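You operate a simulated robot arm through the tools that you are given. There is no shell and no other tool. Be economical: measure what you need, move in short steps, check, and stop when the job is done.

The job below is to be done with a simulated two-armed robot. You get a single attempt, and the scene is never put back.

## Task
Put the purple card on the yarn card. Then take the orange block on the white bench and put it away on the machine three shelf. Then open the right drawer. Keep to this order. Set down upright: purple card.

The check looks at the end state, three seconds after you hand in, the way a careful person would. Anything else that was tipped, shoved, dropped, spilled or broken makes it a failure.

## Robot
Two 7-joint arms with two-finger parallel grippers on one trunk, on a base that drives. Base frame: it is fixed to the floor where the robot stands at the start and does not move with it; the origin is under the middle of the robot, x ahead of it, y to its left, z up. Units: mm, degrees, N and s.
The left shoulder is at the start at [50, 161, 1123], the right one opposite. With the tool pointing down near the work surface each hand reaches from about 240 to 680 mm from the robot's upright axis, wherever it stands, measured 20 degrees to its own side. Places, roughly: machine three shelf [-4900, -1000, 500]; right drawer [-700, -4800, 700]. Payload 3.43 kg a hand.
The TCP of each hand is the grasp point between the finger pads, 30 mm short of the fingertips. In the tool frame z runs along the fingers and y along their closing line. Largest opening 94 mm; finger width 28, thickness 10; the body of the gripper, 50 by 96 mm, starts 55 mm behind the TCP.
Orientation is told as [roll, pitch, yaw] about the base's x, y, z axes, in that order, counted from this pose: with the fingers straight down and closing along the base's y, the tool's x points along the base's -x, its y along +y and its z along -z.

## Interface
- The arms move only by the tool move_arm. It takes "left_commands", "right_commands" or both (then of equal length, played together; a hand with none holds still); each is a list that holds one entry, the list of rows, each a list of 7 numbers: the shift along the tool's x, y, z in mm, then the turn, a rotation vector about the tool's x, y, z in degrees, then the gripper command, from -1 (fully open) to 1 (shut), values between in proportion. In form: [[[tx, ty, tz, rx, ry, rz, jaw], ...]]. A call has 1 to 12 rows; each row shifts and turns the commanded pose from where the row before left it, along the tool's axes as they then stand. Each row takes 0.2 s and may step no farther than 50 mm and 8.6 degrees from the row before; otherwise, or with a gripper value out of range, the whole call is refused. A pose out of reach is approached as far as the arm can. The call stops where the force on the tool passes 40 N (or 10 N more than at its start, if that is more) or the arm is blocked; 0.2 s more then pass. The fingers move at their own pace (about 45 mm/s each) and stop on an object; they squeeze with about 43 N. The grip force told is the motor's: it shows also when the fingers shut on nothing. Time passes only in rows, and 0.2 s behind the last, so rows that do not move let the fingers close. The reply holds the time, the measured pose of the TCP, the force on the tool along the base axes, the opening and the grip force, in the units named above and with some noise, with the torque about the TCP (base axes, N m) and any sound that the robot's microphone picked up.
- Cameras (640 x 400 px; columns grow to the right, rows downward): "scene" is now at [125.9, -30.2, 1257]; the picture's right is [-0.31, -0.95, 0.00], its down [-0.44, 0.14, -0.89] and it looks along [0.84, -0.28, -0.46] (base axes); focal length 258 px, centre (320, 200). "left" rides on the left gripper at [76, -14, -103] in its tool frame; the picture's right is [0.18, 0.98, 0.00], its down [-0.75, 0.14, -0.64] and it looks along [-0.63, 0.12, 0.77] (tool axes); focal length 243 px, centre (320, 200). "right" rides on the right gripper at [76, 14, -102] in its tool frame; the picture's right is [-0.18, 0.98, 0.00], its down [-0.75, -0.14, -0.64] and it looks along [-0.63, -0.12, 0.77] (tool axes); focal length 243 px, centre (320, 200). There is no depth. A picture from a camera that has moved, and an enlarged one, comes with that camera's place and axes in the base frame and with its lens.
- grab_frame(camera): a new picture of that camera. It takes no simulated time.
- move_column(by): slides the trunk up (or, below 0, down) by that many mm; the arms and the scene camera ride with it, the base frame stays. It gives what a move gives, with no picture.
- steer(legs): drives the robot by 1 to 6 legs, each [ahead, left, turn to the left] in mm, mm and degrees, along the robot's own axes; the way and the turn of a leg run together, so that a leg with both is an arc; at most 1500 mm and 180 degrees a leg. The arms and the cameras ride along, it lands a little off, and it stops where it bumps. It gives what a move gives.
- aim_head(pan, tilt): turns the head with the scene camera to pan (to the left, within 80 degrees either way) and tilt (down, from -29 to 69), counted from straight ahead of the robot. It gives what a move gives.
- inspect(camera, box): a new picture of the part [left, top, right, bottom] of that camera's present view, enlarged. It takes no simulated time.
- sign_off(): hands the job in; it is judged then, once.

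Work in short steps. Places have to be worked out from the pictures, the camera data and where the tool is seen: move nearer, look again, correct. Check each grasp and each placing, and mend what went wrong. You have 165 turns and 130 pictures in all, those below and enlarged ones among them. Open the grippers and draw the arms clear of the work before you hand the job in, unless the task says otherwise; then end with one line.

The tools are called after "Emit:" as name(argument=value, ...) on one line, values as JSON. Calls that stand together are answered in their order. move_arm: Moves the arms, as the interface text tells. Its arguments: {"type":"object","properties":{"left_commands":{"type":"array"},"right_commands":{"type":"array"}},"required":[]} The other tools are called the same way: move_column (by) slides the trunk up or down; steer (legs) drives the base; aim_head (pan, tilt) turns the head that bears the scene camera; grab_frame (camera) takes a picture; inspect (camera, box) takes an enlarged picture of a part of a camera's view; sign_off () hands the job in.

At the start:

```text
time_s: 0.0
left_eef_pos: [399.3, 90.1, 1076.3]
left_ee_rot: [-0.1, 0.0, 0.1]
left_force: [1.0, -0.5, 0.0]
left_moment: [0.01, 0.0, 0.0]
left_width: 94.2
left_grasp_force: 0.0
right_eef_pos: [341.7, -226.5, 1108.6]
right_ee_rot: [0.0, 0.0, 0.0]
right_force: [0.3, 1.2, -1.1]
right_moment: [-0.03, 0.0, 0.0]
right_width: 94.3
right_grasp_force: 0.1
trunk travel left (down, up): [-150.0, 117.0]
robot x, y, heading: [1.6, 1.6, 0.3]
head pan, tilt: [-18.1, 27.5]
```

scene: 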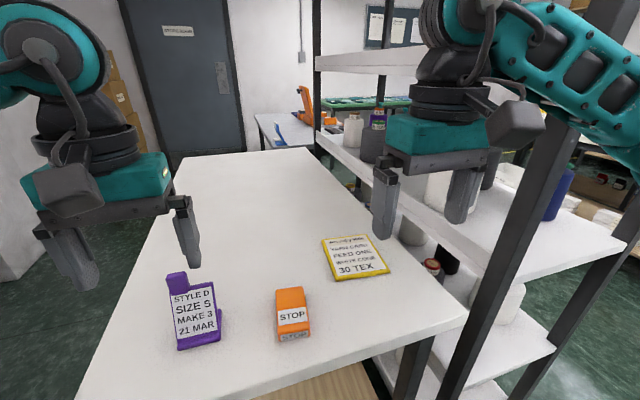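
right: 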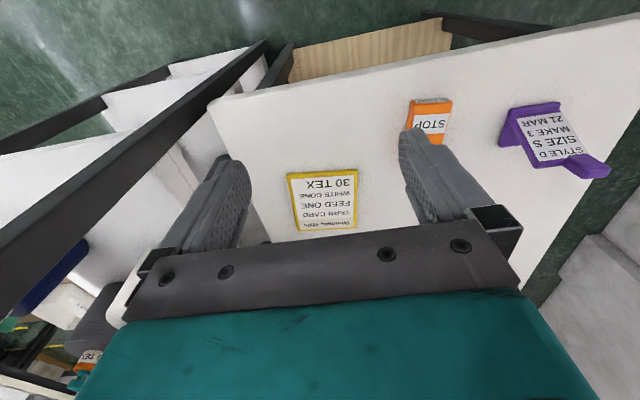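
left: 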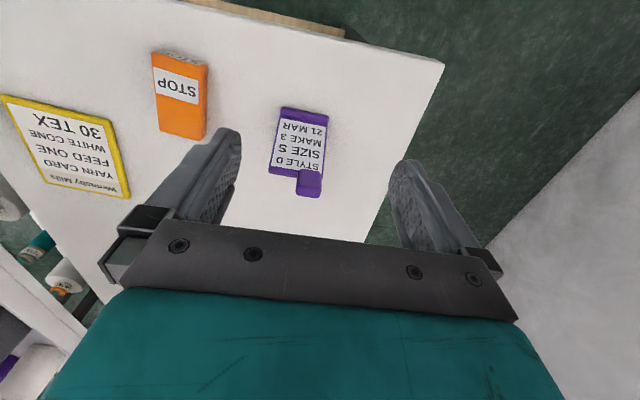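

I'll look closer at the three items on the bench.

Emit:
inspect(camera="scene", box=[140, 220, 420, 395])

Emit:
inspect(camera="left", box=[100, 30, 420, 230])

```text
2.29 times, centred on (280, 308) of scene
camera zoom: at [125.9, -30.2, 1257.0], right [-0.31, -0.95, 0.0], down [-0.44, 0.14, -0.89], along [0.84, -0.28, -0.46], focal length 589 px, centre (411, -46)
```

zoom: 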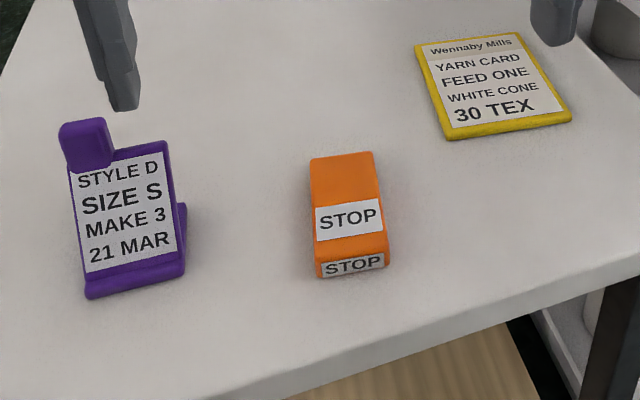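

```text
2.00 times, centred on (260, 130) of left
camera zoom: at [323.6, 75.9, 1178.6], right [-0.19, 0.98, 0.0], down [0.75, 0.14, 0.64], along [0.63, 0.12, -0.77], focal length 485 px, centre (440, 340)
```

zoom: 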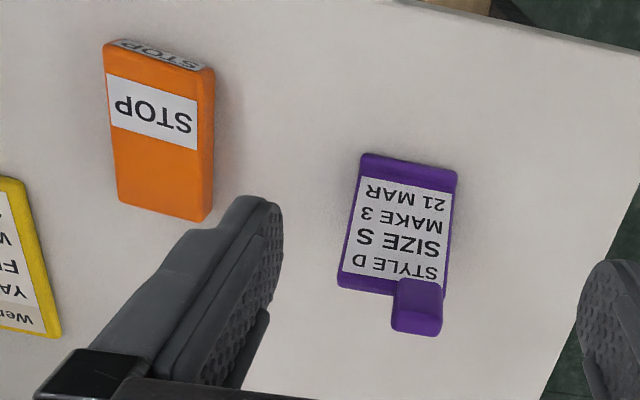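

The purple card appears to stand up about 100 mm, leaning back. I look at it from the other side.

Emit:
inspect(camera="right", box=[380, 70, 640, 220])

Emit:
inspect(camera="scene", box=[150, 260, 240, 360])

```text
2.46 times, centred on (510, 145) of right
camera zoom: at [266.1, -211.3, 1211.6], right [0.18, 0.98, 0.0], down [0.75, -0.14, 0.64], along [0.63, -0.12, -0.77], focal length 597 px, centre (-148, 335)
```

zoom: 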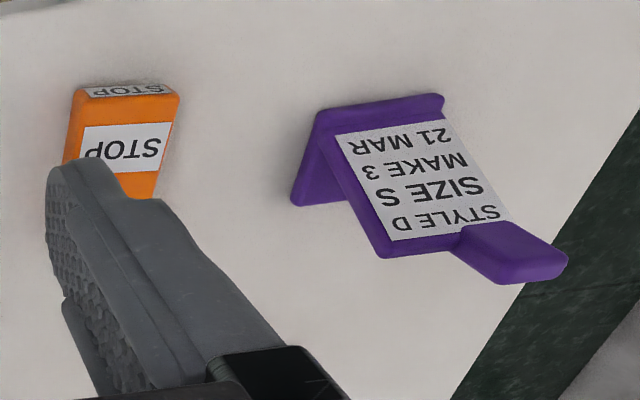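

```text
4.00 times, centred on (195, 310) of scene
camera zoom: at [125.9, -30.2, 1257.0], right [-0.31, -0.95, 0.0], down [-0.44, 0.14, -0.89], along [0.84, -0.28, -0.46], focal length 1031 px, centre (820, -240)
```

zoom: 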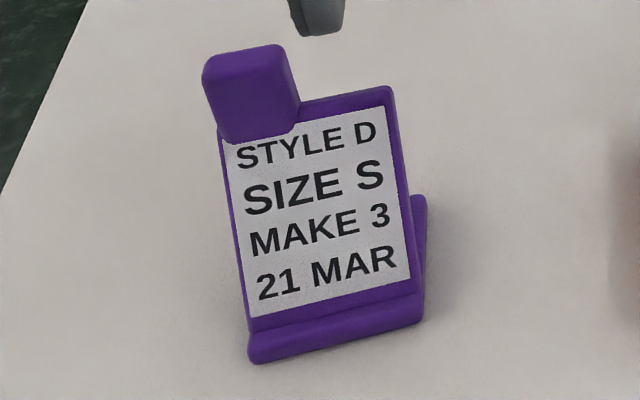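

The card is a V-shaped stand: yaw about 0, y from 45 to 112, base x from 443 to 508, tab top at about z 942. I swing the left arm outward and bring the right hand above the card.

Emit:
move_arm(left_commands=[[[0, 32, 0, 0, 0, 0, -1], [0, 32, 0, 0, 0, 0, -1], [0, 32, 0, 0, 0, 0, -1], [0, 32, 0, 0, 0, 0, -1], [0, 32, 0, 0, 0, 0, -1], [0, 32, 0, 0, 0, 0, -1], [0, 32, 0, 0, 0, 0, -1], [0, 32, 0, 0, 0, 0, -1]]], right_commands=[[[-17, 38.1, 10, 0, 0, 0, -1], [-17, 38.1, 10, 0, 0, 0, -1], [-17, 38.1, 10, 0, 0, 0, -1], [-17, 38.1, 10, 0, 0, 0, -1], [-17, 38.1, 10, 0, 0, 0, -1], [-17, 38.1, 10, 0, 0, 0, -1], [-17, 38.1, 10, 0, 0, 0, -1], [-17, 38.1, 10, 0, 0, 0, -1]]])

Emit:
grab_frame(camera="right")

Emit:
grab_frame(camera="scene")

```text
time_s: 1.8
left_eef_pos: [398.9, 347.8, 1076.1]
left_ee_rot: [0.0, 0.0, 0.0]
left_force: [0.2, -0.1, 0.4]
left_moment: [0.0, 0.0, -0.01]
left_width: 94.0
left_grasp_force: 0.0
right_eef_pos: [478.5, 79.6, 1027.3]
right_ee_rot: [0.0, -0.1, 0.0]
right_force: [-0.4, 0.0, 0.3]
right_moment: [-0.01, -0.04, 0.0]
right_width: 94.0
right_grasp_force: 0.0
trunk travel left (down, up): [-150.0, 117.0]
robot x, y, heading: [0.2, -2.6, 0.0]
head pan, tilt: [-18.1, 27.5]
```

```text
122 pictures are left
camera right: at [402.2, 94.9, 1129.7], right [0.18, 0.98, 0.0], down [0.75, -0.14, 0.64], along [0.63, -0.12, -0.77], focal length 243 px, centre (320, 200)
```

right: 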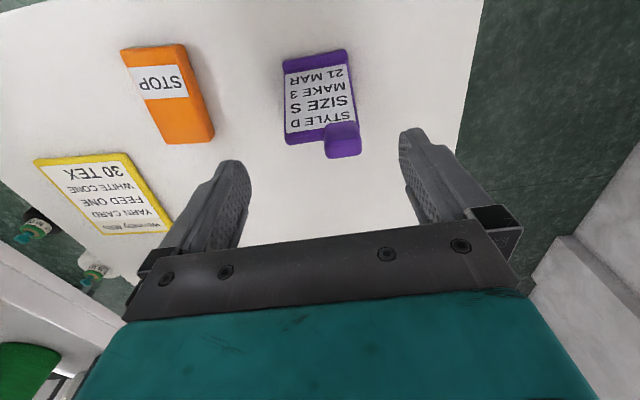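

```text
121 pictures are left
camera scene: at [125.8, -29.2, 1257.0], right [-0.31, -0.95, 0.0], down [-0.44, 0.14, -0.89], along [0.84, -0.28, -0.46], focal length 258 px, centre (320, 200)
```

scene: 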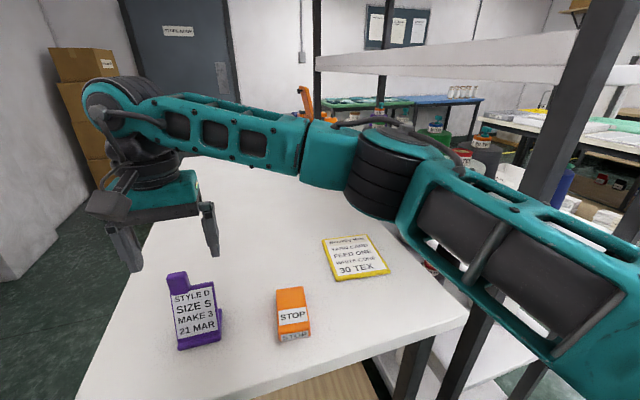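

Estimate confirmed: card y from 47 to 113. I lower straight down with the fingers either side of it.

Emit:
move_arm(right_commands=[[[-1, 0, 40, 0, 0, 0, -1], [-1, 0, 40, 0, 0, 0, -1], [-1, 0, 40, 0, 0, 0, -1], [0, 0, 12, 0, 0, 0, -1]]])

Emit:
grab_frame(camera="right")

Emit:
inspect(camera="scene", box=[80, 180, 280, 380])

```text
time_s: 2.9
left_eef_pos: [398.7, 346.1, 1077.1]
left_ee_rot: [0.0, -0.1, 0.0]
left_force: [0.1, 0.6, 0.7]
left_moment: [0.01, 0.01, -0.01]
left_width: 94.0
left_grasp_force: 0.1
right_eef_pos: [484.1, 79.3, 906.9]
right_ee_rot: [0.8, -1.0, -0.2]
right_force: [-3.3, -2.4, 19.2]
right_moment: [0.28, -0.25, -0.03]
right_width: 94.0
right_grasp_force: 0.1
trunk travel left (down, up): [-150.0, 117.0]
robot x, y, heading: [2.2, 0.2, -0.1]
head pan, tilt: [-18.1, 27.5]
stopped in row 4 (right hand): the force on the tool passed its limit (the readings are from after the stop); the commanded pose is now the measured one
```

```text
120 pictures are left
camera right: at [407.4, 93.7, 1007.4], right [0.19, 0.98, 0.02], down [0.74, -0.15, 0.65], along [0.64, -0.11, -0.76], focal length 243 px, centre (320, 200)
```

right: 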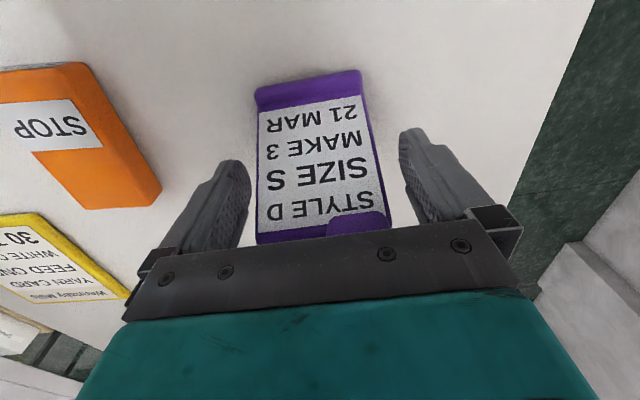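

```text
2.00 times, centred on (180, 280) of scene
camera zoom: at [124.7, -30.9, 1257.1], right [-0.31, -0.95, 0.0], down [-0.44, 0.14, -0.89], along [0.84, -0.28, -0.46], focal length 516 px, centre (600, 40)
```

zoom: 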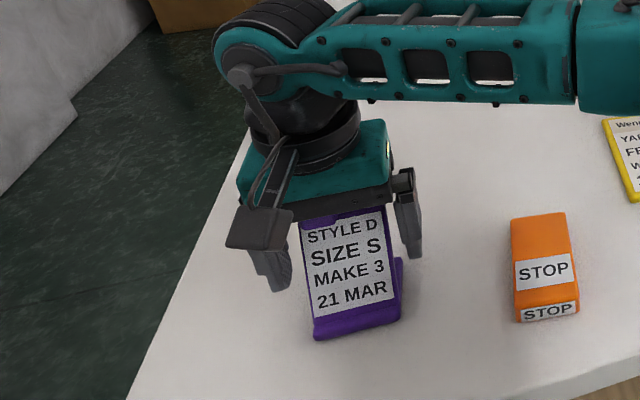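

The palm touched the tab at z 907. I back up and tilt the hand back about 30° so that the palm stays in front of the tab and the fingers grip the plate's sides.

Emit:
move_arm(right_commands=[[[10, 0, -25, 0, 0, 0, -1], [0, 0, 0, -0.8, -7, 0, -1], [0, 0, 0, 0, -8, 0, -1], [0, 0, 0, 0, -8, 0, -1], [0, 0, 0, 0, -8, 0, -1]]])

Emit:
inspect(camera="scene", box=[80, 180, 280, 380])

```text
time_s: 4.1
left_eef_pos: [401.4, 347.0, 1075.8]
left_ee_rot: [0.0, 0.0, 0.0]
left_force: [-0.4, 0.0, 0.2]
left_moment: [-0.01, 0.04, -0.02]
left_width: 94.1
left_grasp_force: 0.1
right_eef_pos: [474.2, 78.8, 928.4]
right_ee_rot: [1.7, -31.8, -1.0]
right_force: [0.0, -0.3, -0.3]
right_moment: [-0.01, 0.03, -0.01]
right_width: 94.1
right_grasp_force: 0.1
trunk travel left (down, up): [-150.0, 117.0]
robot x, y, heading: [0.7, -1.8, -0.2]
head pan, tilt: [-18.1, 27.5]
```

```text
2.00 times, centred on (180, 280) of scene
camera zoom: at [125.7, -30.2, 1257.0], right [-0.31, -0.95, 0.0], down [-0.44, 0.14, -0.89], along [0.84, -0.28, -0.46], focal length 516 px, centre (600, 40)
```

zoom: 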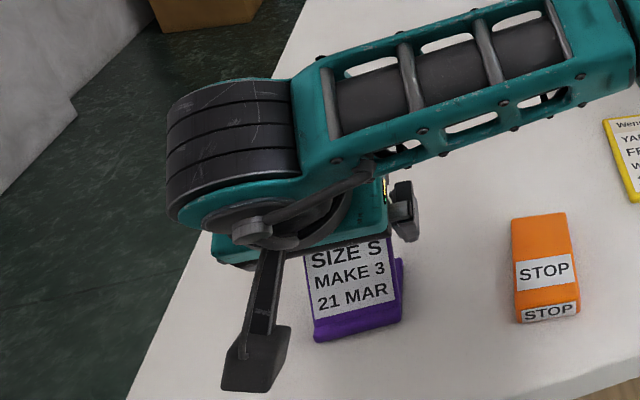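

I level the small roll and move down to around (484, 79, 893).

Emit:
move_arm(right_commands=[[[5, 0, 15, 1.7, 0, 0, -1], [5, 0, 20, 0, 0, 0, -1]]])

Emit:
grab_frame(camera="right")

Emit:
grab_frame(camera="left")

```text
time_s: 4.7
left_eef_pos: [399.9, 346.9, 1076.2]
left_ee_rot: [0.0, 0.0, 0.0]
left_force: [0.4, 0.7, -1.0]
left_moment: [0.04, -0.01, 0.02]
left_width: 93.9
left_grasp_force: 0.0
right_eef_pos: [483.7, 80.8, 892.0]
right_ee_rot: [-0.1, -31.7, -0.9]
right_force: [-0.4, 0.8, -0.7]
right_moment: [-0.02, 0.02, -0.05]
right_width: 93.8
right_grasp_force: 0.1
trunk travel left (down, up): [-150.0, 117.0]
robot x, y, heading: [1.0, -2.5, -0.2]
head pan, tilt: [-18.1, 27.5]
```

```text
117 pictures are left
camera right: at [366.1, 96.9, 939.3], right [0.17, 0.98, 0.1], down [0.3, -0.14, 0.94], along [0.94, -0.13, -0.32], focal length 243 px, centre (320, 200)
```

right: 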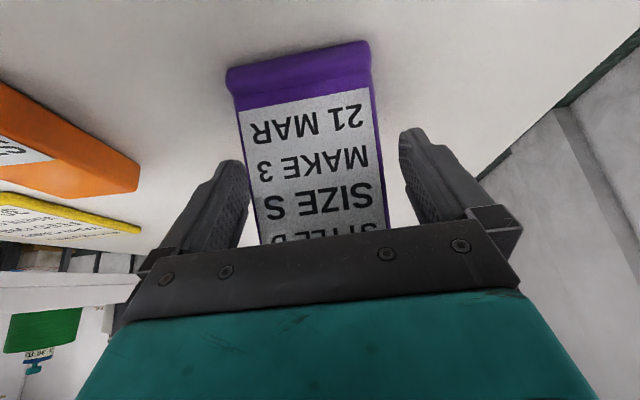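

```text
116 pictures are left
camera left: at [323.8, 331.6, 1178.8], right [-0.18, 0.98, 0.0], down [0.75, 0.14, 0.64], along [0.63, 0.12, -0.77], focal length 243 px, centre (320, 200)
```

left: 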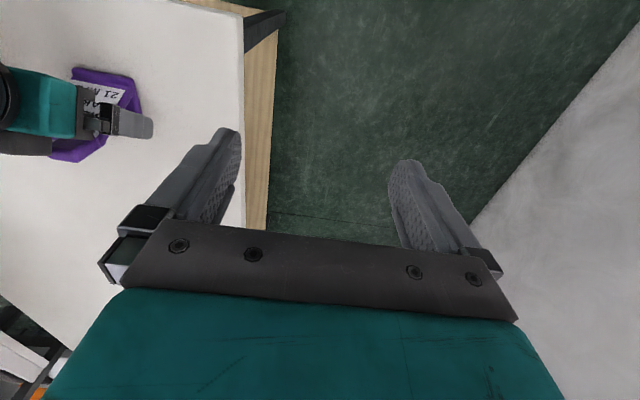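

The plate lies between the fingers, nearly centred. I close.

Emit:
move_arm(right_commands=[[[0, 0, 0, 0, 0, 0, 0], [0, 0, 0, 0, 0, 0, 0.3], [0, 0, 0, 0, 0, 0, 0.6], [0, 0, 0, 0, 0, 0, 1], [0, 0, 0, 0, 0, 0, 1]]])

Emit:
grab_frame(camera="right")

```text
time_s: 5.9
left_eef_pos: [400.0, 346.0, 1076.0]
left_ee_rot: [0.1, 0.1, 0.1]
left_force: [0.3, 1.2, -0.4]
left_moment: [0.04, 0.0, -0.02]
left_width: 94.2
left_grasp_force: 0.0
right_eef_pos: [483.6, 79.4, 892.1]
right_ee_rot: [0.0, -31.7, -0.9]
right_force: [1.0, -1.0, 1.5]
right_moment: [-0.02, 0.0, 0.02]
right_width: 71.7
right_grasp_force: 43.0
trunk travel left (down, up): [-150.0, 117.0]
robot x, y, heading: [-1.4, -0.1, 0.4]
head pan, tilt: [-18.1, 27.5]
```

```text
115 pictures are left
camera right: at [366.1, 96.8, 939.5], right [0.17, 0.98, 0.1], down [0.3, -0.15, 0.94], along [0.94, -0.13, -0.32], focal length 243 px, centre (320, 200)
```

right: 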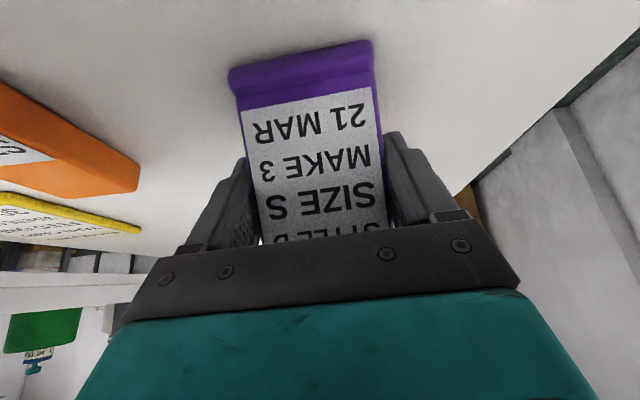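

Gripped at 71.7 mm. I lift straight up 60 mm and check.

Emit:
move_arm(right_commands=[[[-7.9, 0, -12.8, 0, 0, 0, 1], [-7.9, 0, -12.8, 0, 0, 0, 1], [-7.9, 0, -12.8, 0, 0, 0, 1], [-7.9, 0, -12.8, 0, 0, 0, 1]]])

Emit:
grab_frame(camera="right")

Emit:
grab_frame(camera="left")

```text
time_s: 6.9
left_eef_pos: [399.6, 346.7, 1076.2]
left_ee_rot: [0.0, -0.1, 0.0]
left_force: [0.4, -1.2, -1.2]
left_moment: [-0.02, 0.02, 0.0]
left_width: 93.8
left_grasp_force: 0.0
right_eef_pos: [484.9, 80.5, 952.4]
right_ee_rot: [0.0, -31.7, -0.8]
right_force: [-0.2, 0.3, 0.2]
right_moment: [-0.03, 0.01, 0.0]
right_width: 71.5
right_grasp_force: 43.0
trunk travel left (down, up): [-150.0, 117.0]
robot x, y, heading: [-6.6, 0.2, -0.3]
head pan, tilt: [-18.1, 27.5]
```

```text
114 pictures are left
camera right: at [366.3, 96.7, 1000.3], right [0.17, 0.98, 0.1], down [0.3, -0.14, 0.94], along [0.94, -0.13, -0.32], focal length 243 px, centre (320, 200)
```

right: 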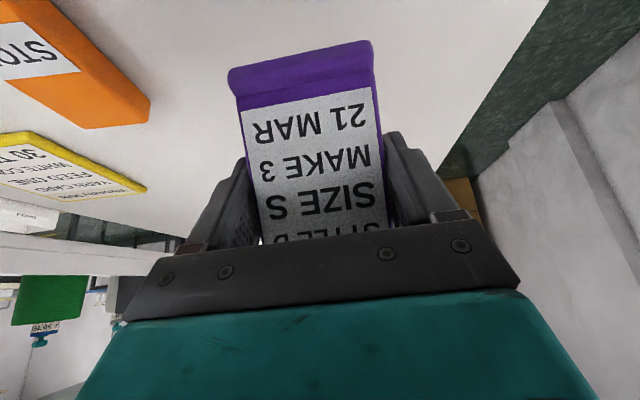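

```text
113 pictures are left
camera left: at [323.7, 331.6, 1178.8], right [-0.18, 0.98, 0.0], down [0.75, 0.14, 0.64], along [0.63, 0.12, -0.77], focal length 243 px, centre (320, 200)
```

left: 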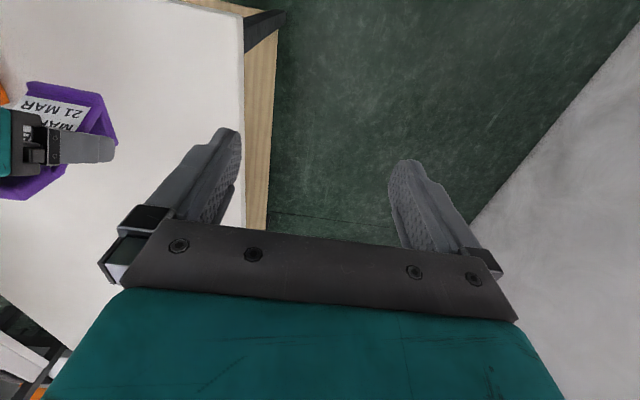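

The card lifted cleanly with no slip. The yarn card's centre is about (576, -262), so I carry the card there, first part of the way.

Emit:
move_arm(right_commands=[[[-5, 0, -24, 0, 0, 0, 1], [-9.4, -34.2, 5.5, 0, 0, 0, 1], [-9.4, -34.2, 5.5, 0, 0, 0, 1], [-9.4, -34.2, 5.5, 0, 0, 0, 1], [-9.4, -34.2, 5.5, 0, 0, 0, 1], [-9.4, -34.2, 5.5, 0, 0, 0, 1], [-9.4, -34.2, 5.5, 0, 0, 0, 1]]])

Emit:
grab_frame(camera="scene")

```text
time_s: 8.5
left_eef_pos: [399.9, 346.2, 1076.3]
left_ee_rot: [-0.1, -0.1, 0.1]
left_force: [-0.4, 0.6, 0.1]
left_moment: [-0.04, 0.02, -0.02]
left_width: 93.9
left_grasp_force: 0.0
right_eef_pos: [539.0, -126.1, 977.5]
right_ee_rot: [-0.1, -31.6, -0.8]
right_force: [-0.9, 0.4, -0.8]
right_moment: [-0.06, -0.02, 0.0]
right_width: 71.8
right_grasp_force: 43.0
trunk travel left (down, up): [-150.0, 117.0]
robot x, y, heading: [2.7, -2.9, -0.0]
head pan, tilt: [-18.1, 27.5]
```

```text
112 pictures are left
camera scene: at [125.9, -30.8, 1257.0], right [-0.31, -0.95, 0.0], down [-0.44, 0.14, -0.89], along [0.84, -0.28, -0.46], focal length 258 px, centre (320, 200)
```

scene: 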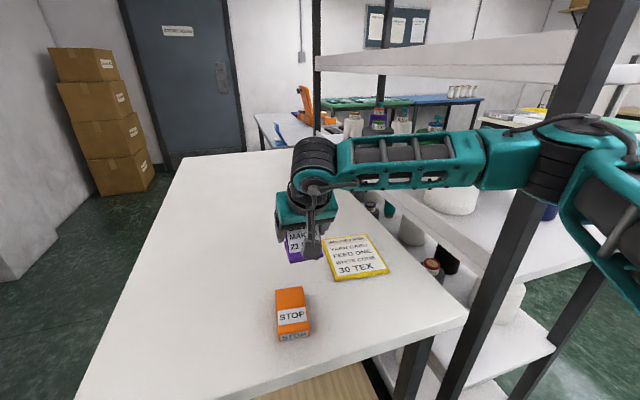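

The right forearm's elbow is nearing the dark shelf post. I turn the head right to judge that clearance before going on.

Emit:
aim_head(pan=-60, tilt=30)

Emit:
grab_frame(camera="scene")

Emit:
grab_frame(camera="right")

```text
time_s: 9.6
left_eef_pos: [399.3, 347.3, 1075.4]
left_ee_rot: [0.0, 0.1, 0.1]
left_force: [0.6, -0.1, -1.0]
left_moment: [-0.02, 0.01, 0.0]
left_width: 94.2
left_grasp_force: 0.0
right_eef_pos: [538.0, -124.9, 976.3]
right_ee_rot: [-0.2, -31.7, -1.0]
right_force: [0.1, -0.6, -1.1]
right_moment: [0.0, 0.02, 0.0]
right_width: 71.4
right_grasp_force: 42.7
trunk travel left (down, up): [-150.0, 117.0]
robot x, y, heading: [2.0, -1.5, 0.1]
head pan, tilt: [-60.0, 30.0]
```

```text
111 pictures are left
camera scene: at [84.3, -80.2, 1253.0], right [-0.87, -0.5, 0.0], down [-0.25, 0.43, -0.87], along [0.43, -0.75, -0.5], focal length 258 px, centre (320, 200)
```

scene: 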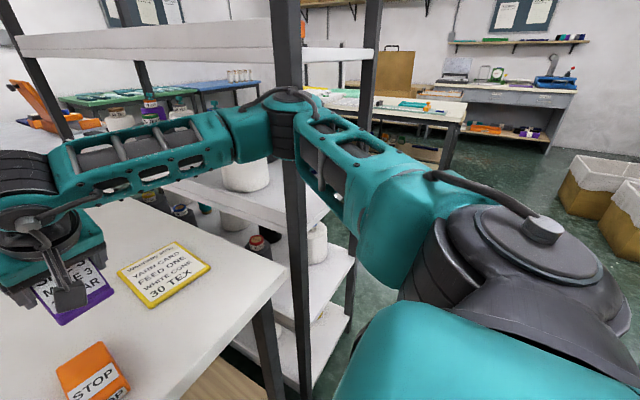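

```text
110 pictures are left
camera right: at [420.3, -107.7, 1024.7], right [0.17, 0.98, 0.1], down [0.3, -0.15, 0.94], along [0.94, -0.13, -0.32], focal length 243 px, centre (320, 200)
```

right: 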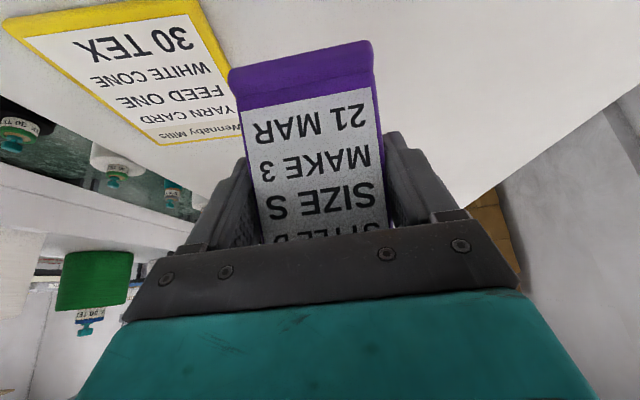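

The elbow is very near the post, so the right arm can't finish this safely. I'll set the card back on the open bench and do the placing with the left arm, whose elbow flares to the free side.

Emit:
move_arm(right_commands=[[[7.8, 34.3, -4.8, 0, 0, 0, 1], [7.8, 34.3, -4.8, 0, 0, 0, 1], [7.8, 34.3, -4.8, 0, 0, 0, 1], [7.8, 34.3, -4.8, 0, 0, 0, 1], [7.8, 34.3, -4.8, 0, 0, 0, 1], [7.8, 34.3, -4.8, 0, 0, 0, 1], [10.5, 0, 17, 0, 0, 0, 1], [10.5, 0, 17, 0, 0, 0, 1], [10.5, 0, 17, 0, 0, 0, 1]]])

Emit:
aim_head(pan=0, tilt=40)

Emit:
grab_frame(camera="scene")

Emit:
grab_frame(camera="left")

```text
time_s: 11.6
left_eef_pos: [398.6, 347.7, 1076.2]
left_ee_rot: [0.0, 0.0, -0.1]
left_force: [-0.5, -0.9, 0.0]
left_moment: [-0.03, -0.02, 0.01]
left_width: 93.8
left_grasp_force: 0.0
right_eef_pos: [486.7, 80.6, 917.7]
right_ee_rot: [0.0, -31.6, -0.9]
right_force: [0.3, 0.1, -0.9]
right_moment: [0.02, -0.01, 0.0]
right_width: 71.2
right_grasp_force: 42.5
trunk travel left (down, up): [-150.0, 117.0]
robot x, y, heading: [-0.7, -2.2, 0.1]
head pan, tilt: [-60.0, 30.0]
```

```text
time_s: 12.9
left_eef_pos: [400.2, 347.3, 1075.1]
left_ee_rot: [0.1, 0.0, -0.1]
left_force: [-0.2, -0.8, -0.4]
left_moment: [-0.03, 0.02, -0.01]
left_width: 93.9
left_grasp_force: 0.1
right_eef_pos: [486.2, 81.4, 917.3]
right_ee_rot: [-0.1, -31.7, -0.9]
right_force: [0.6, -0.3, -0.7]
right_moment: [-0.01, -0.02, 0.05]
right_width: 71.6
right_grasp_force: 43.0
trunk travel left (down, up): [-150.0, 117.0]
robot x, y, heading: [-0.4, -0.2, -0.1]
head pan, tilt: [0.0, 40.0]
```

```text
109 pictures are left
camera scene: at [124.0, -1.9, 1237.6], right [0.0, -1.0, 0.0], down [-0.64, 0.0, -0.77], along [0.77, 0.0, -0.64], focal length 258 px, centre (320, 200)
```

scene: 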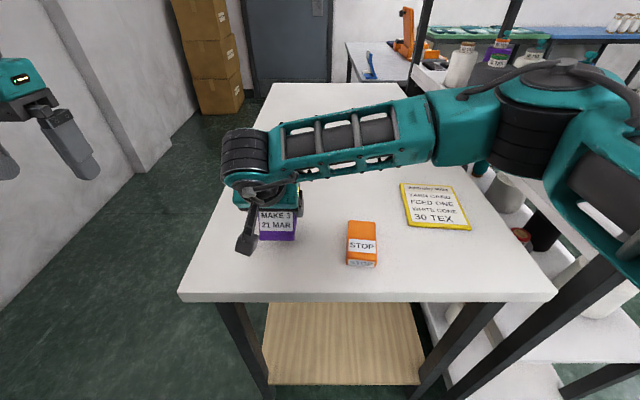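

```text
108 pictures are left
camera left: at [323.7, 331.6, 1178.8], right [-0.18, 0.98, 0.0], down [0.75, 0.14, 0.64], along [0.63, 0.12, -0.77], focal length 243 px, centre (320, 200)
```

left: 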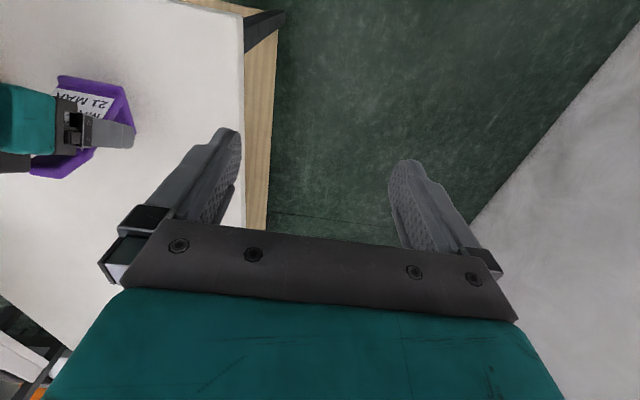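

I lower the card gently back to the bench and release it.

Emit:
move_arm(right_commands=[[[4.2, 0, 6.8, 0, 0, 0, 1], [4.2, 0, 6.8, 0, 0, 0, 1], [2.6, 0, 4.3, 0, 0, 0, 1], [1.3, 0, 2.1, 0, 0, 0, 1], [0, 0, 0, 0, 0, 0, 1]]])

```text
time_s: 14.1
left_eef_pos: [400.4, 346.6, 1075.1]
left_ee_rot: [0.0, 0.1, -0.1]
left_force: [-0.1, -0.8, 0.5]
left_moment: [-0.02, 0.01, -0.02]
left_width: 94.0
left_grasp_force: 0.0
right_eef_pos: [484.9, 78.4, 893.5]
right_ee_rot: [-0.1, -31.8, -0.9]
right_force: [0.6, -0.5, -1.4]
right_moment: [-0.01, 0.0, -0.01]
right_width: 71.6
right_grasp_force: 42.7
trunk travel left (down, up): [-150.0, 117.0]
robot x, y, heading: [-0.3, -1.4, -0.1]
head pan, tilt: [0.0, 40.0]
```

Almost at contact height; 1.5 mm more, then open and retreat along the fingers.

Emit:
move_arm(right_commands=[[[0.8, 0, 1.3, 0, 0, 0, 1], [0, 0, 0, 0, 0, 0, 0.3], [0, 0, 0, 0, 0, 0, -0.3], [0, 0, 0, 0, 0, 0, -1], [0, 0, 0, 0, 0, 0, -1], [0, 0, -40, 0, 0, 0, -1], [0, 0, -45, 0, 0, 0, -1], [0, 0, -45, 0, 0, 0, -1]]])

Emit:
grab_frame(camera="right")

Emit:
grab_frame(camera="left")

```text
time_s: 15.9
left_eef_pos: [399.3, 346.8, 1076.1]
left_ee_rot: [0.0, 0.0, 0.0]
left_force: [-0.9, -0.3, 0.1]
left_moment: [-0.02, 0.04, 0.01]
left_width: 94.0
left_grasp_force: 0.0
right_eef_pos: [417.3, 82.3, 1003.1]
right_ee_rot: [-0.1, -31.6, -0.8]
right_force: [0.7, 0.2, -0.4]
right_moment: [0.02, -0.02, 0.01]
right_width: 94.2
right_grasp_force: 0.0
trunk travel left (down, up): [-150.0, 117.0]
robot x, y, heading: [1.1, -0.2, -0.0]
head pan, tilt: [0.0, 40.0]
```

```text
107 pictures are left
camera right: at [300.5, 99.5, 1049.7], right [0.17, 0.98, 0.09], down [0.3, -0.14, 0.94], along [0.94, -0.14, -0.32], focal length 243 px, centre (320, 200)
```

right: 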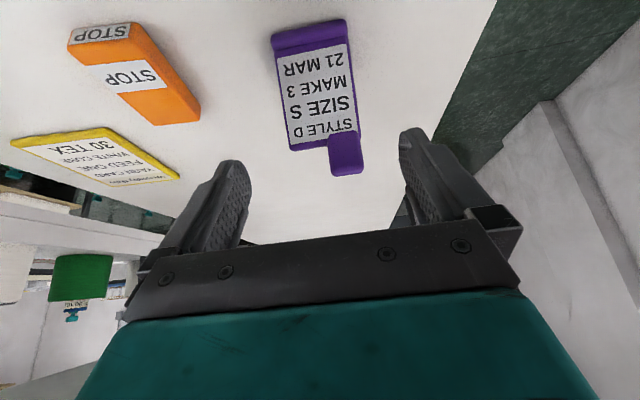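

```text
106 pictures are left
camera left: at [323.4, 331.6, 1178.9], right [-0.18, 0.98, 0.0], down [0.75, 0.14, 0.64], along [0.63, 0.12, -0.77], focal length 243 px, centre (320, 200)
```

left: 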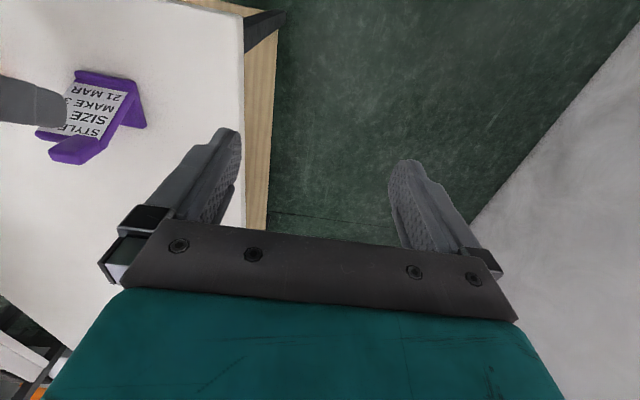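

The card stands back on the bench. I park the right arm at its start pose; next I'll grasp with the left, then turn the base right so the left arm can reach the yarn card.

Emit:
move_arm(right_commands=[[[1, -38.5, -16.2, 0, 0, 0, -1], [1, -38.5, -16.2, 0, 0, 0, -1], [1, -38.5, -16.2, 0, 0, 0, -1], [1, -38.5, -16.2, 0, 0, 0, -1], [1, -38.5, -16.2, 0, 0, 0, -1], [1, -38.5, -16.2, 0, 0, 0, -1], [1, -38.5, -16.2, 0, 0, 0, -1], [1, -38.5, -16.2, 0, 0, 0, -1], [0, 0, 0, 0, 7.9, 0, -1], [0, 0, 0, 0, 7.9, 0, -1], [0, 0, 0, 0, 7.9, 0, -1], [0, 0, 0, 0, 7.9, 0, -1]]])

Emit:
grab_frame(camera="scene")

```text
time_s: 18.5
left_eef_pos: [399.7, 346.8, 1075.1]
left_ee_rot: [0.1, 0.1, 0.0]
left_force: [0.5, -0.3, 0.5]
left_moment: [0.02, 0.05, -0.04]
left_width: 94.2
left_grasp_force: 0.1
right_eef_pos: [338.4, -224.5, 1109.3]
right_ee_rot: [-0.1, 0.1, -0.8]
right_force: [1.2, 0.7, -0.1]
right_moment: [-0.02, -0.04, -0.01]
right_width: 94.0
right_grasp_force: 0.1
trunk travel left (down, up): [-150.0, 117.0]
robot x, y, heading: [2.5, 1.8, 0.0]
head pan, tilt: [0.0, 40.0]
```

```text
105 pictures are left
camera scene: at [124.1, -1.8, 1237.6], right [0.0, -1.0, 0.0], down [-0.64, 0.0, -0.77], along [0.77, 0.0, -0.64], focal length 258 px, centre (320, 200)
```

scene: 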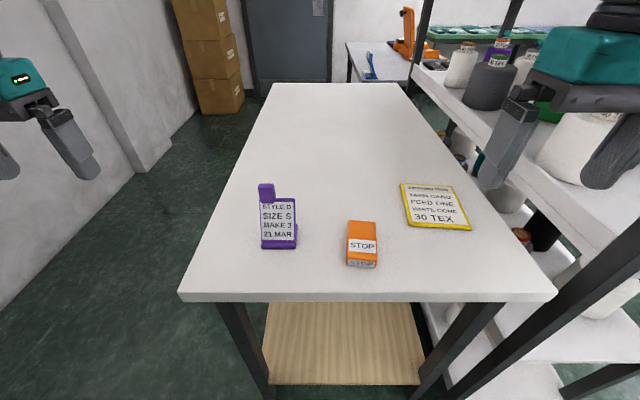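

I bring the left hand, tilted the same way, in front of the card.

Emit:
move_arm(left_commands=[[[0, 0, 0, 0, -7.9, 0, -1], [0, 0, 0, 0, -7.9, 0, -1], [0, 0, 0, 0, -7.9, 0, -1], [0, 0, 0, 0, -7.9, 0, -1], [3.4, -38.1, 10, 0, 0, 0, -1], [3.4, -38.1, 10, 0, 0, 0, -1], [3.4, -38.1, 10, 0, 0, 0, -1], [3.4, -38.1, 10, 0, 0, 0, -1], [3.4, -38.1, 10, 0, 0, 0, -1], [3.4, -38.1, 10, 0, 0, 0, -1], [3.4, -38.1, 10, 0, 0, 0, -1]]])

Emit:
grab_frame(camera="left")

```text
time_s: 20.9
left_eef_pos: [417.1, 80.0, 1003.9]
left_ee_rot: [-0.1, -31.6, 0.0]
left_force: [-0.6, 0.4, 0.7]
left_moment: [0.04, 0.0, 0.04]
left_width: 94.2
left_grasp_force: 0.1
right_eef_pos: [338.1, -224.7, 1109.0]
right_ee_rot: [0.0, -0.1, -1.0]
right_force: [-0.4, 0.4, 0.5]
right_moment: [0.0, -0.05, 0.02]
right_width: 94.1
right_grasp_force: 0.1
trunk travel left (down, up): [-150.0, 117.0]
robot x, y, heading: [2.2, 1.0, 0.0]
head pan, tilt: [0.0, 40.0]
```

```text
104 pictures are left
camera left: at [298.3, 64.1, 1051.0], right [-0.16, 0.98, -0.1], down [0.3, 0.14, 0.94], along [0.94, 0.12, -0.32], focal length 243 px, centre (320, 200)
```

left: 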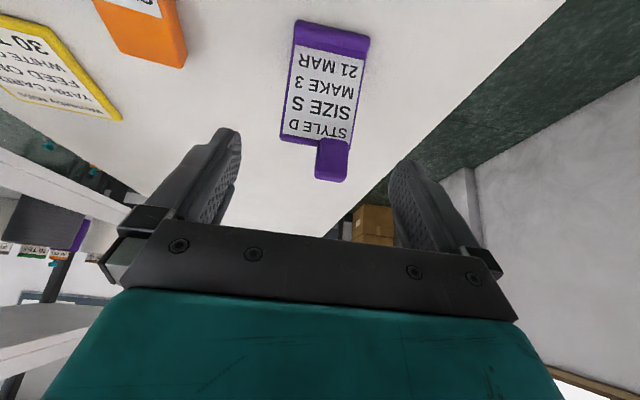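

Aligned. I advance along the fingers and close.

Emit:
move_arm(left_commands=[[[0.5, 0, 43, 0, 0, 0, -1], [0.5, 0, 43, 0, 0, 0, -1], [0.5, 0, 43, 0, 0, 0, -1], [0, 0, 0, 0, 0, 0, -0.2], [0, 0, 0, 0, 0, 0, 0.3], [0, 0, 0, 0, 0, 0, 0.6], [0, 0, 0, 0, 0, 0, 1], [0, 0, 0, 0, 0, 0, 1]]])

Emit:
grab_frame(camera="left")

```text
time_s: 22.7
left_eef_pos: [483.3, 78.4, 894.3]
left_ee_rot: [0.0, -31.6, 0.1]
left_force: [-0.7, 0.9, -0.3]
left_moment: [-0.02, 0.0, 0.02]
left_width: 71.3
left_grasp_force: 42.4
right_eef_pos: [338.9, -224.3, 1109.0]
right_ee_rot: [0.0, -0.1, -1.0]
right_force: [0.0, -0.3, 0.1]
right_moment: [0.02, 0.0, 0.0]
right_width: 93.9
right_grasp_force: 0.1
trunk travel left (down, up): [-150.0, 117.0]
robot x, y, heading: [-1.7, -1.2, 0.0]
head pan, tilt: [0.0, 40.0]
```

```text
103 pictures are left
camera left: at [364.3, 64.0, 941.4], right [-0.16, 0.98, -0.1], down [0.31, 0.14, 0.94], along [0.94, 0.12, -0.32], focal length 243 px, centre (320, 200)
```

left: 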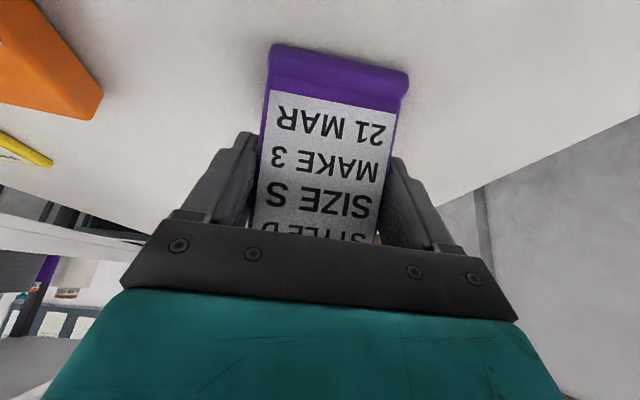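

Held. I lift 85 mm and then turn the base right by 40°.

Emit:
move_arm(left_commands=[[[-9, 0, -14.4, 0, 0, 0, 1], [-9, 0, -14.4, 0, 0, 0, 1], [-9, 0, -14.4, 0, 0, 0, 1], [-9, 0, -14.4, 0, 0, 0, 1], [-9, 0, -14.4, 0, 0, 0, 1]]])

Emit:
steer(legs=[[0, 0, -20]])

Emit:
grab_frame(camera="scene")

```text
time_s: 23.9
left_eef_pos: [482.0, 79.5, 978.9]
left_ee_rot: [0.0, -31.6, 0.1]
left_force: [0.1, -0.4, -0.9]
left_moment: [-0.02, -0.02, 0.03]
left_width: 71.5
left_grasp_force: 43.3
right_eef_pos: [337.8, -225.0, 1109.4]
right_ee_rot: [-0.1, -0.1, -0.9]
right_force: [-0.3, 0.2, -0.5]
right_moment: [0.0, -0.01, 0.0]
right_width: 94.0
right_grasp_force: 0.0
trunk travel left (down, up): [-150.0, 117.0]
robot x, y, heading: [1.4, 0.2, -0.3]
head pan, tilt: [0.0, 40.0]
```

```text
time_s: 25.4
left_eef_pos: [481.5, -89.2, 979.7]
left_ee_rot: [0.1, -31.6, -19.8]
left_force: [0.0, 0.2, -1.6]
left_moment: [0.03, -0.01, 0.02]
left_width: 71.3
left_grasp_force: 42.5
right_eef_pos: [242.4, -326.3, 1109.1]
right_ee_rot: [-0.2, -0.1, -20.8]
right_force: [-0.6, -0.6, -0.8]
right_moment: [-0.02, 0.0, -0.03]
right_width: 94.1
right_grasp_force: 0.1
trunk travel left (down, up): [-150.0, 117.0]
robot x, y, heading: [-1.4, 1.4, -19.8]
head pan, tilt: [0.0, 40.0]
```

```text
102 pictures are left
camera scene: at [116.5, -44.5, 1237.6], right [-0.34, -0.94, 0.0], down [-0.6, 0.22, -0.77], along [0.72, -0.26, -0.64], focal length 258 px, centre (320, 200)
```

scene: 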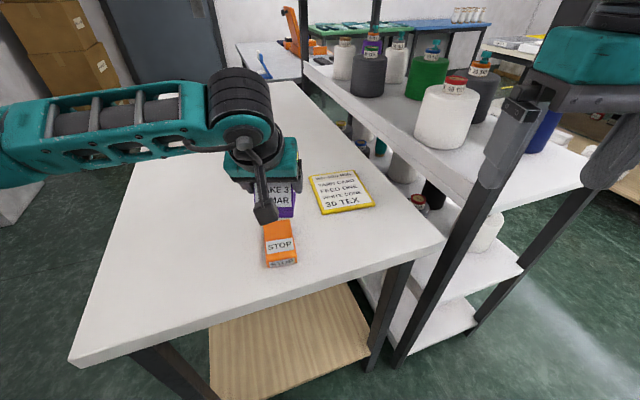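

Good. Another 20° turn.

Emit:
steer(legs=[[0, 0, -18]])

Emit:
grab_frame(camera="scene")

Emit:
grab_frame(camera="left")

```text
time_s: 26.8
left_eef_pos: [428.9, -233.6, 979.0]
left_ee_rot: [0.1, -31.7, -38.0]
left_force: [0.2, -0.4, -1.5]
left_moment: [-0.01, 0.0, 0.01]
left_width: 71.5
left_grasp_force: 43.3
right_eef_pos: [128.1, -384.8, 1108.3]
right_ee_rot: [-0.1, -0.2, -39.1]
right_force: [0.5, -0.3, -0.4]
right_moment: [-0.01, -0.03, 0.0]
right_width: 93.8
right_grasp_force: 0.2
trunk travel left (down, up): [-150.0, 117.0]
robot x, y, heading: [1.9, -2.6, -38.0]
head pan, tilt: [0.0, 40.0]
```

```text
101 pictures are left
camera scene: at [97.4, -79.0, 1237.6], right [-0.62, -0.79, 0.0], down [-0.51, 0.4, -0.77], along [0.6, -0.47, -0.64], focal length 258 px, centre (320, 200)
```

scene: 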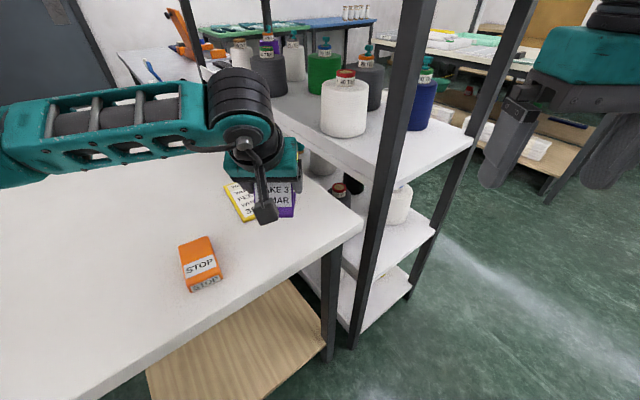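

```text
100 pictures are left
camera left: at [327.1, -173.7, 1026.5], right [0.48, 0.87, -0.1], down [0.33, -0.08, 0.94], along [0.81, -0.48, -0.32], focal length 243 px, centre (320, 200)
```

left: 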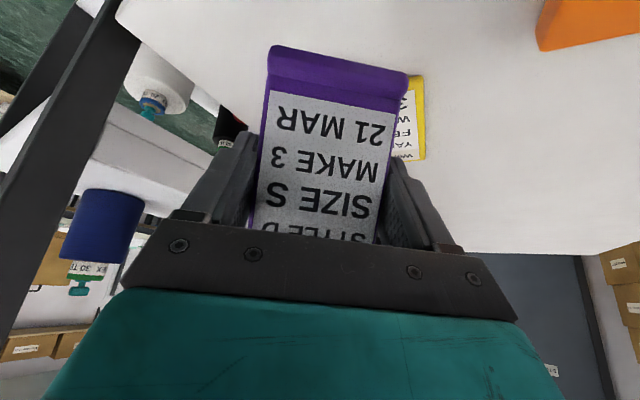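

I reach out over the yarn card and turn the card back to near its alignment (yaw about -6°).

Emit:
move_arm(left_commands=[[[-29, 17.2, 18, 0, 0, 0, 1], [-29, 17.2, 18, 0, 0, 0, 1], [-29, 17.2, 18, 0, 0, 0, 1], [-29, 17.2, 18, 0, 0, 0, 1], [0, 0, 0, -4.2, 0, -6.8, 1], [0, 0, 0, -4.2, 0, -6.8, 1], [0, 0, 0, -4.2, 0, -6.8, 1], [0, 0, 0, -4.2, 0, -6.8, 1]]])

Emit:
grab_frame(camera="scene")

Emit:
grab_frame(camera="left")

```text
time_s: 28.6
left_eef_pos: [579.6, -263.4, 978.2]
left_ee_rot: [0.2, -31.6, -5.8]
left_force: [0.4, -0.1, -0.7]
left_moment: [-0.01, -0.02, 0.01]
left_width: 71.6
left_grasp_force: 42.8
right_eef_pos: [128.2, -384.2, 1109.4]
right_ee_rot: [0.0, -0.2, -39.0]
right_force: [0.7, 0.1, -0.2]
right_moment: [0.01, -0.03, 0.01]
right_width: 94.0
right_grasp_force: 0.2
trunk travel left (down, up): [-150.0, 117.0]
robot x, y, heading: [-0.8, 1.4, -37.8]
head pan, tilt: [0.0, 40.0]
```

```text
99 pictures are left
camera scene: at [97.4, -79.0, 1237.6], right [-0.62, -0.79, 0.0], down [-0.51, 0.4, -0.77], along [0.6, -0.47, -0.64], focal length 258 px, centre (320, 200)
```

scene: 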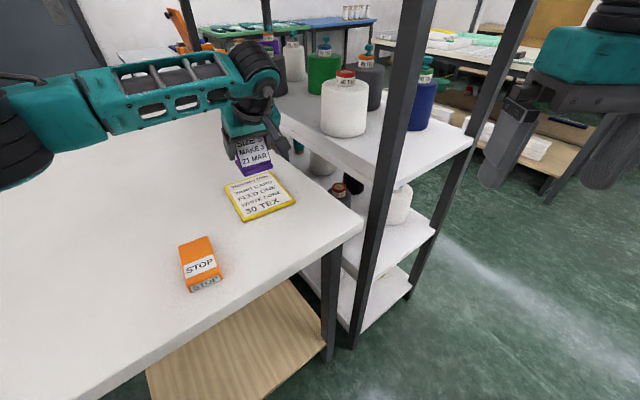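

```text
98 pictures are left
camera left: at [460.3, -267.0, 1025.8], right [-0.06, 0.99, -0.1], down [0.32, 0.11, 0.94], along [0.95, 0.02, -0.32], focal length 243 px, centre (320, 200)
```

left: 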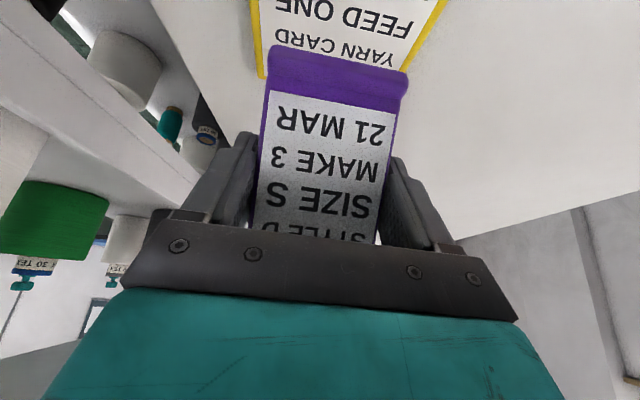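

Yarn card centre re-estimated at about (571, -262); the hand is over it. I lower 70 mm with a slight shift back.

Emit:
move_arm(left_commands=[[[10, 0, 14.4, 0, 0, 0, 1], [10, 0, 14.4, 0, 0, 0, 1], [10, 0, 14.4, 0, 0, 0, 1], [10, 0, 14.4, 0, 0, 0, 1]]])

Emit:
inspect(camera="scene", box=[180, 100, 340, 260])

Emit:
grab_frame(camera="left")

```text
time_s: 29.6
left_eef_pos: [575.7, -263.5, 908.3]
left_ee_rot: [0.0, -31.6, -6.0]
left_force: [-0.1, -0.9, -0.4]
left_moment: [-0.02, -0.01, 0.03]
left_width: 71.4
left_grasp_force: 43.1
right_eef_pos: [128.5, -385.0, 1108.9]
right_ee_rot: [-0.1, 0.0, -39.0]
right_force: [0.6, -0.6, 0.2]
right_moment: [0.0, -0.03, 0.02]
right_width: 94.1
right_grasp_force: 0.0
trunk travel left (down, up): [-150.0, 117.0]
robot x, y, heading: [-0.5, -3.3, -37.9]
head pan, tilt: [0.0, 40.0]
```

```text
2.50 times, centred on (260, 180) of scene
camera zoom: at [97.6, -78.9, 1237.6], right [-0.62, -0.79, 0.0], down [-0.51, 0.4, -0.77], along [0.6, -0.47, -0.64], focal length 644 px, centre (470, 250)
```

zoom: 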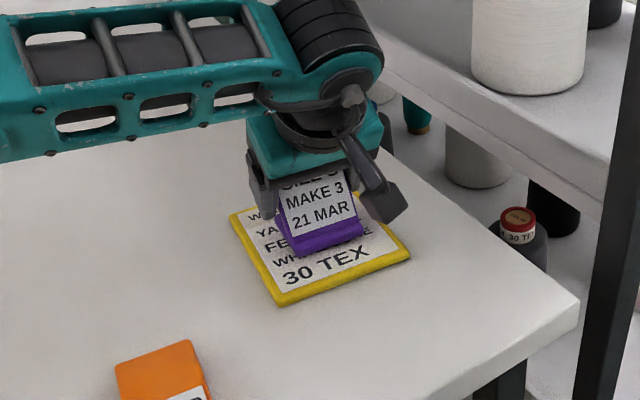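

```text
96 pictures are left
camera left: at [455.9, -266.2, 955.9], right [-0.05, 0.99, -0.1], down [0.32, 0.11, 0.94], along [0.95, 0.02, -0.32], focal length 243 px, centre (320, 200)
```

left: 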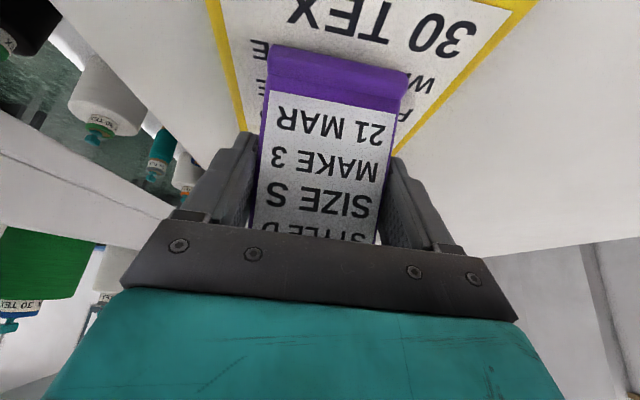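

Well centred. I lower in small steps until contact.

Emit:
move_arm(left_commands=[[[1.6, 1.5, 2.5, 0, 0, 0, 1], [1.6, 1.5, 2.5, 0, 0, 0, 1], [0, 0, 0, 0, 0, 0, 1]]])

Emit:
inspect(camera="scene", box=[220, 160, 300, 230])

```text
time_s: 30.4
left_eef_pos: [575.3, -261.2, 903.4]
left_ee_rot: [-0.1, -31.7, -6.0]
left_force: [0.6, -1.7, 4.6]
left_moment: [0.08, -0.02, -0.02]
left_width: 71.5
left_grasp_force: 42.9
right_eef_pos: [128.0, -385.6, 1110.0]
right_ee_rot: [-0.1, -0.1, -39.0]
right_force: [-0.7, -0.4, -0.3]
right_moment: [0.01, -0.03, 0.02]
right_width: 94.2
right_grasp_force: 0.1
trunk travel left (down, up): [-150.0, 117.0]
robot x, y, heading: [0.7, 1.0, -38.1]
head pan, tilt: [0.0, 40.0]
```

```text
5.71 times, centred on (260, 195) of scene
camera zoom: at [97.1, -78.9, 1237.7], right [-0.62, -0.79, 0.0], down [-0.51, 0.4, -0.77], along [0.6, -0.47, -0.64], focal length 1473 px, centre (663, 229)
```

zoom: 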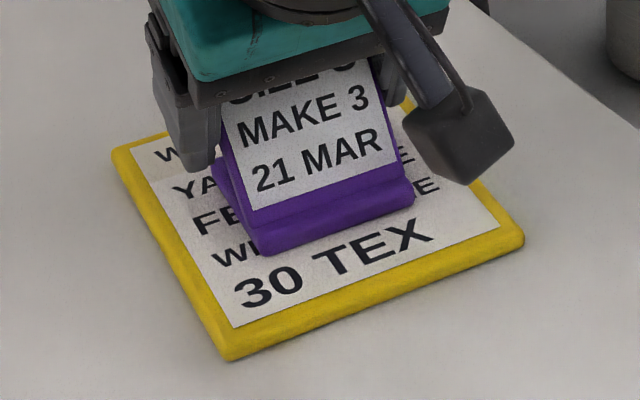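

Contact felt (about 5 N). I open and retreat along the fingers.

Emit:
move_arm(left_commands=[[[0, 0, 0, 0, 0, 0, 0.4], [0, 0, 0, 0, 0, 0, 0], [0, 0, 0, 0, 0, 0, -0.5], [0, 0, 0, 0, 0, 0, -1], [0, 0, 0, 0, 0, 0, -1], [0, 0, -30, 0, 0, 0, -1], [0, 0, -40, 0, 0, 0, -1], [0, 0, -40, 0, 0, 0, -1], [0, 0, -40, 0, 0, 0, -1]]])

Emit:
grab_frame(camera="scene")

Emit:
grab_frame(camera="left")

```text
time_s: 32.4
left_eef_pos: [497.4, -253.1, 1031.5]
left_ee_rot: [0.0, -31.6, -6.0]
left_force: [-0.3, 0.0, 0.8]
left_moment: [0.0, -0.01, 0.02]
left_width: 93.9
left_grasp_force: 0.0
right_eef_pos: [128.2, -383.8, 1108.8]
right_ee_rot: [-0.1, -0.1, -39.1]
right_force: [0.3, -0.1, 0.4]
right_moment: [-0.04, 0.02, 0.01]
right_width: 93.9
right_grasp_force: 0.1
trunk travel left (down, up): [-150.0, 117.0]
robot x, y, heading: [-0.3, 1.6, -37.8]
head pan, tilt: [0.0, 40.0]
```

```text
94 pictures are left
camera scene: at [97.1, -78.8, 1237.6], right [-0.62, -0.79, 0.0], down [-0.51, 0.4, -0.77], along [0.6, -0.47, -0.64], focal length 258 px, centre (320, 200)
```

scene: 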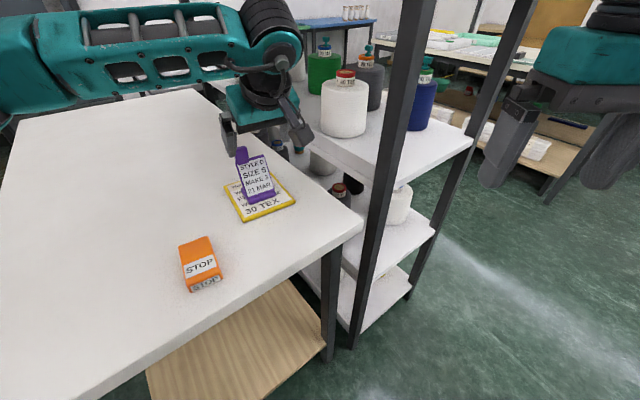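

```text
93 pictures are left
camera left: at [378.4, -255.6, 1079.2], right [-0.05, 0.99, -0.1], down [0.32, 0.11, 0.94], along [0.95, 0.02, -0.32], focal length 243 px, centre (320, 200)
```

left: 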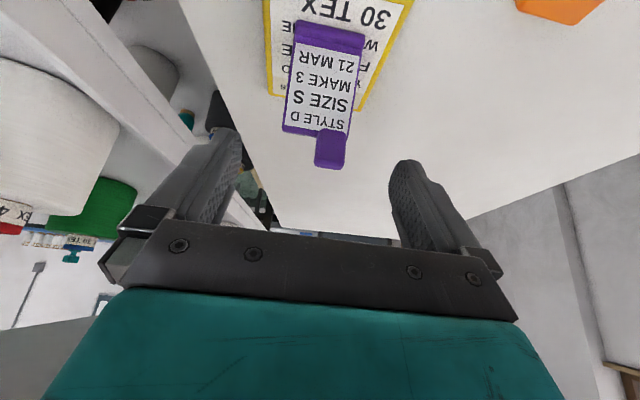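

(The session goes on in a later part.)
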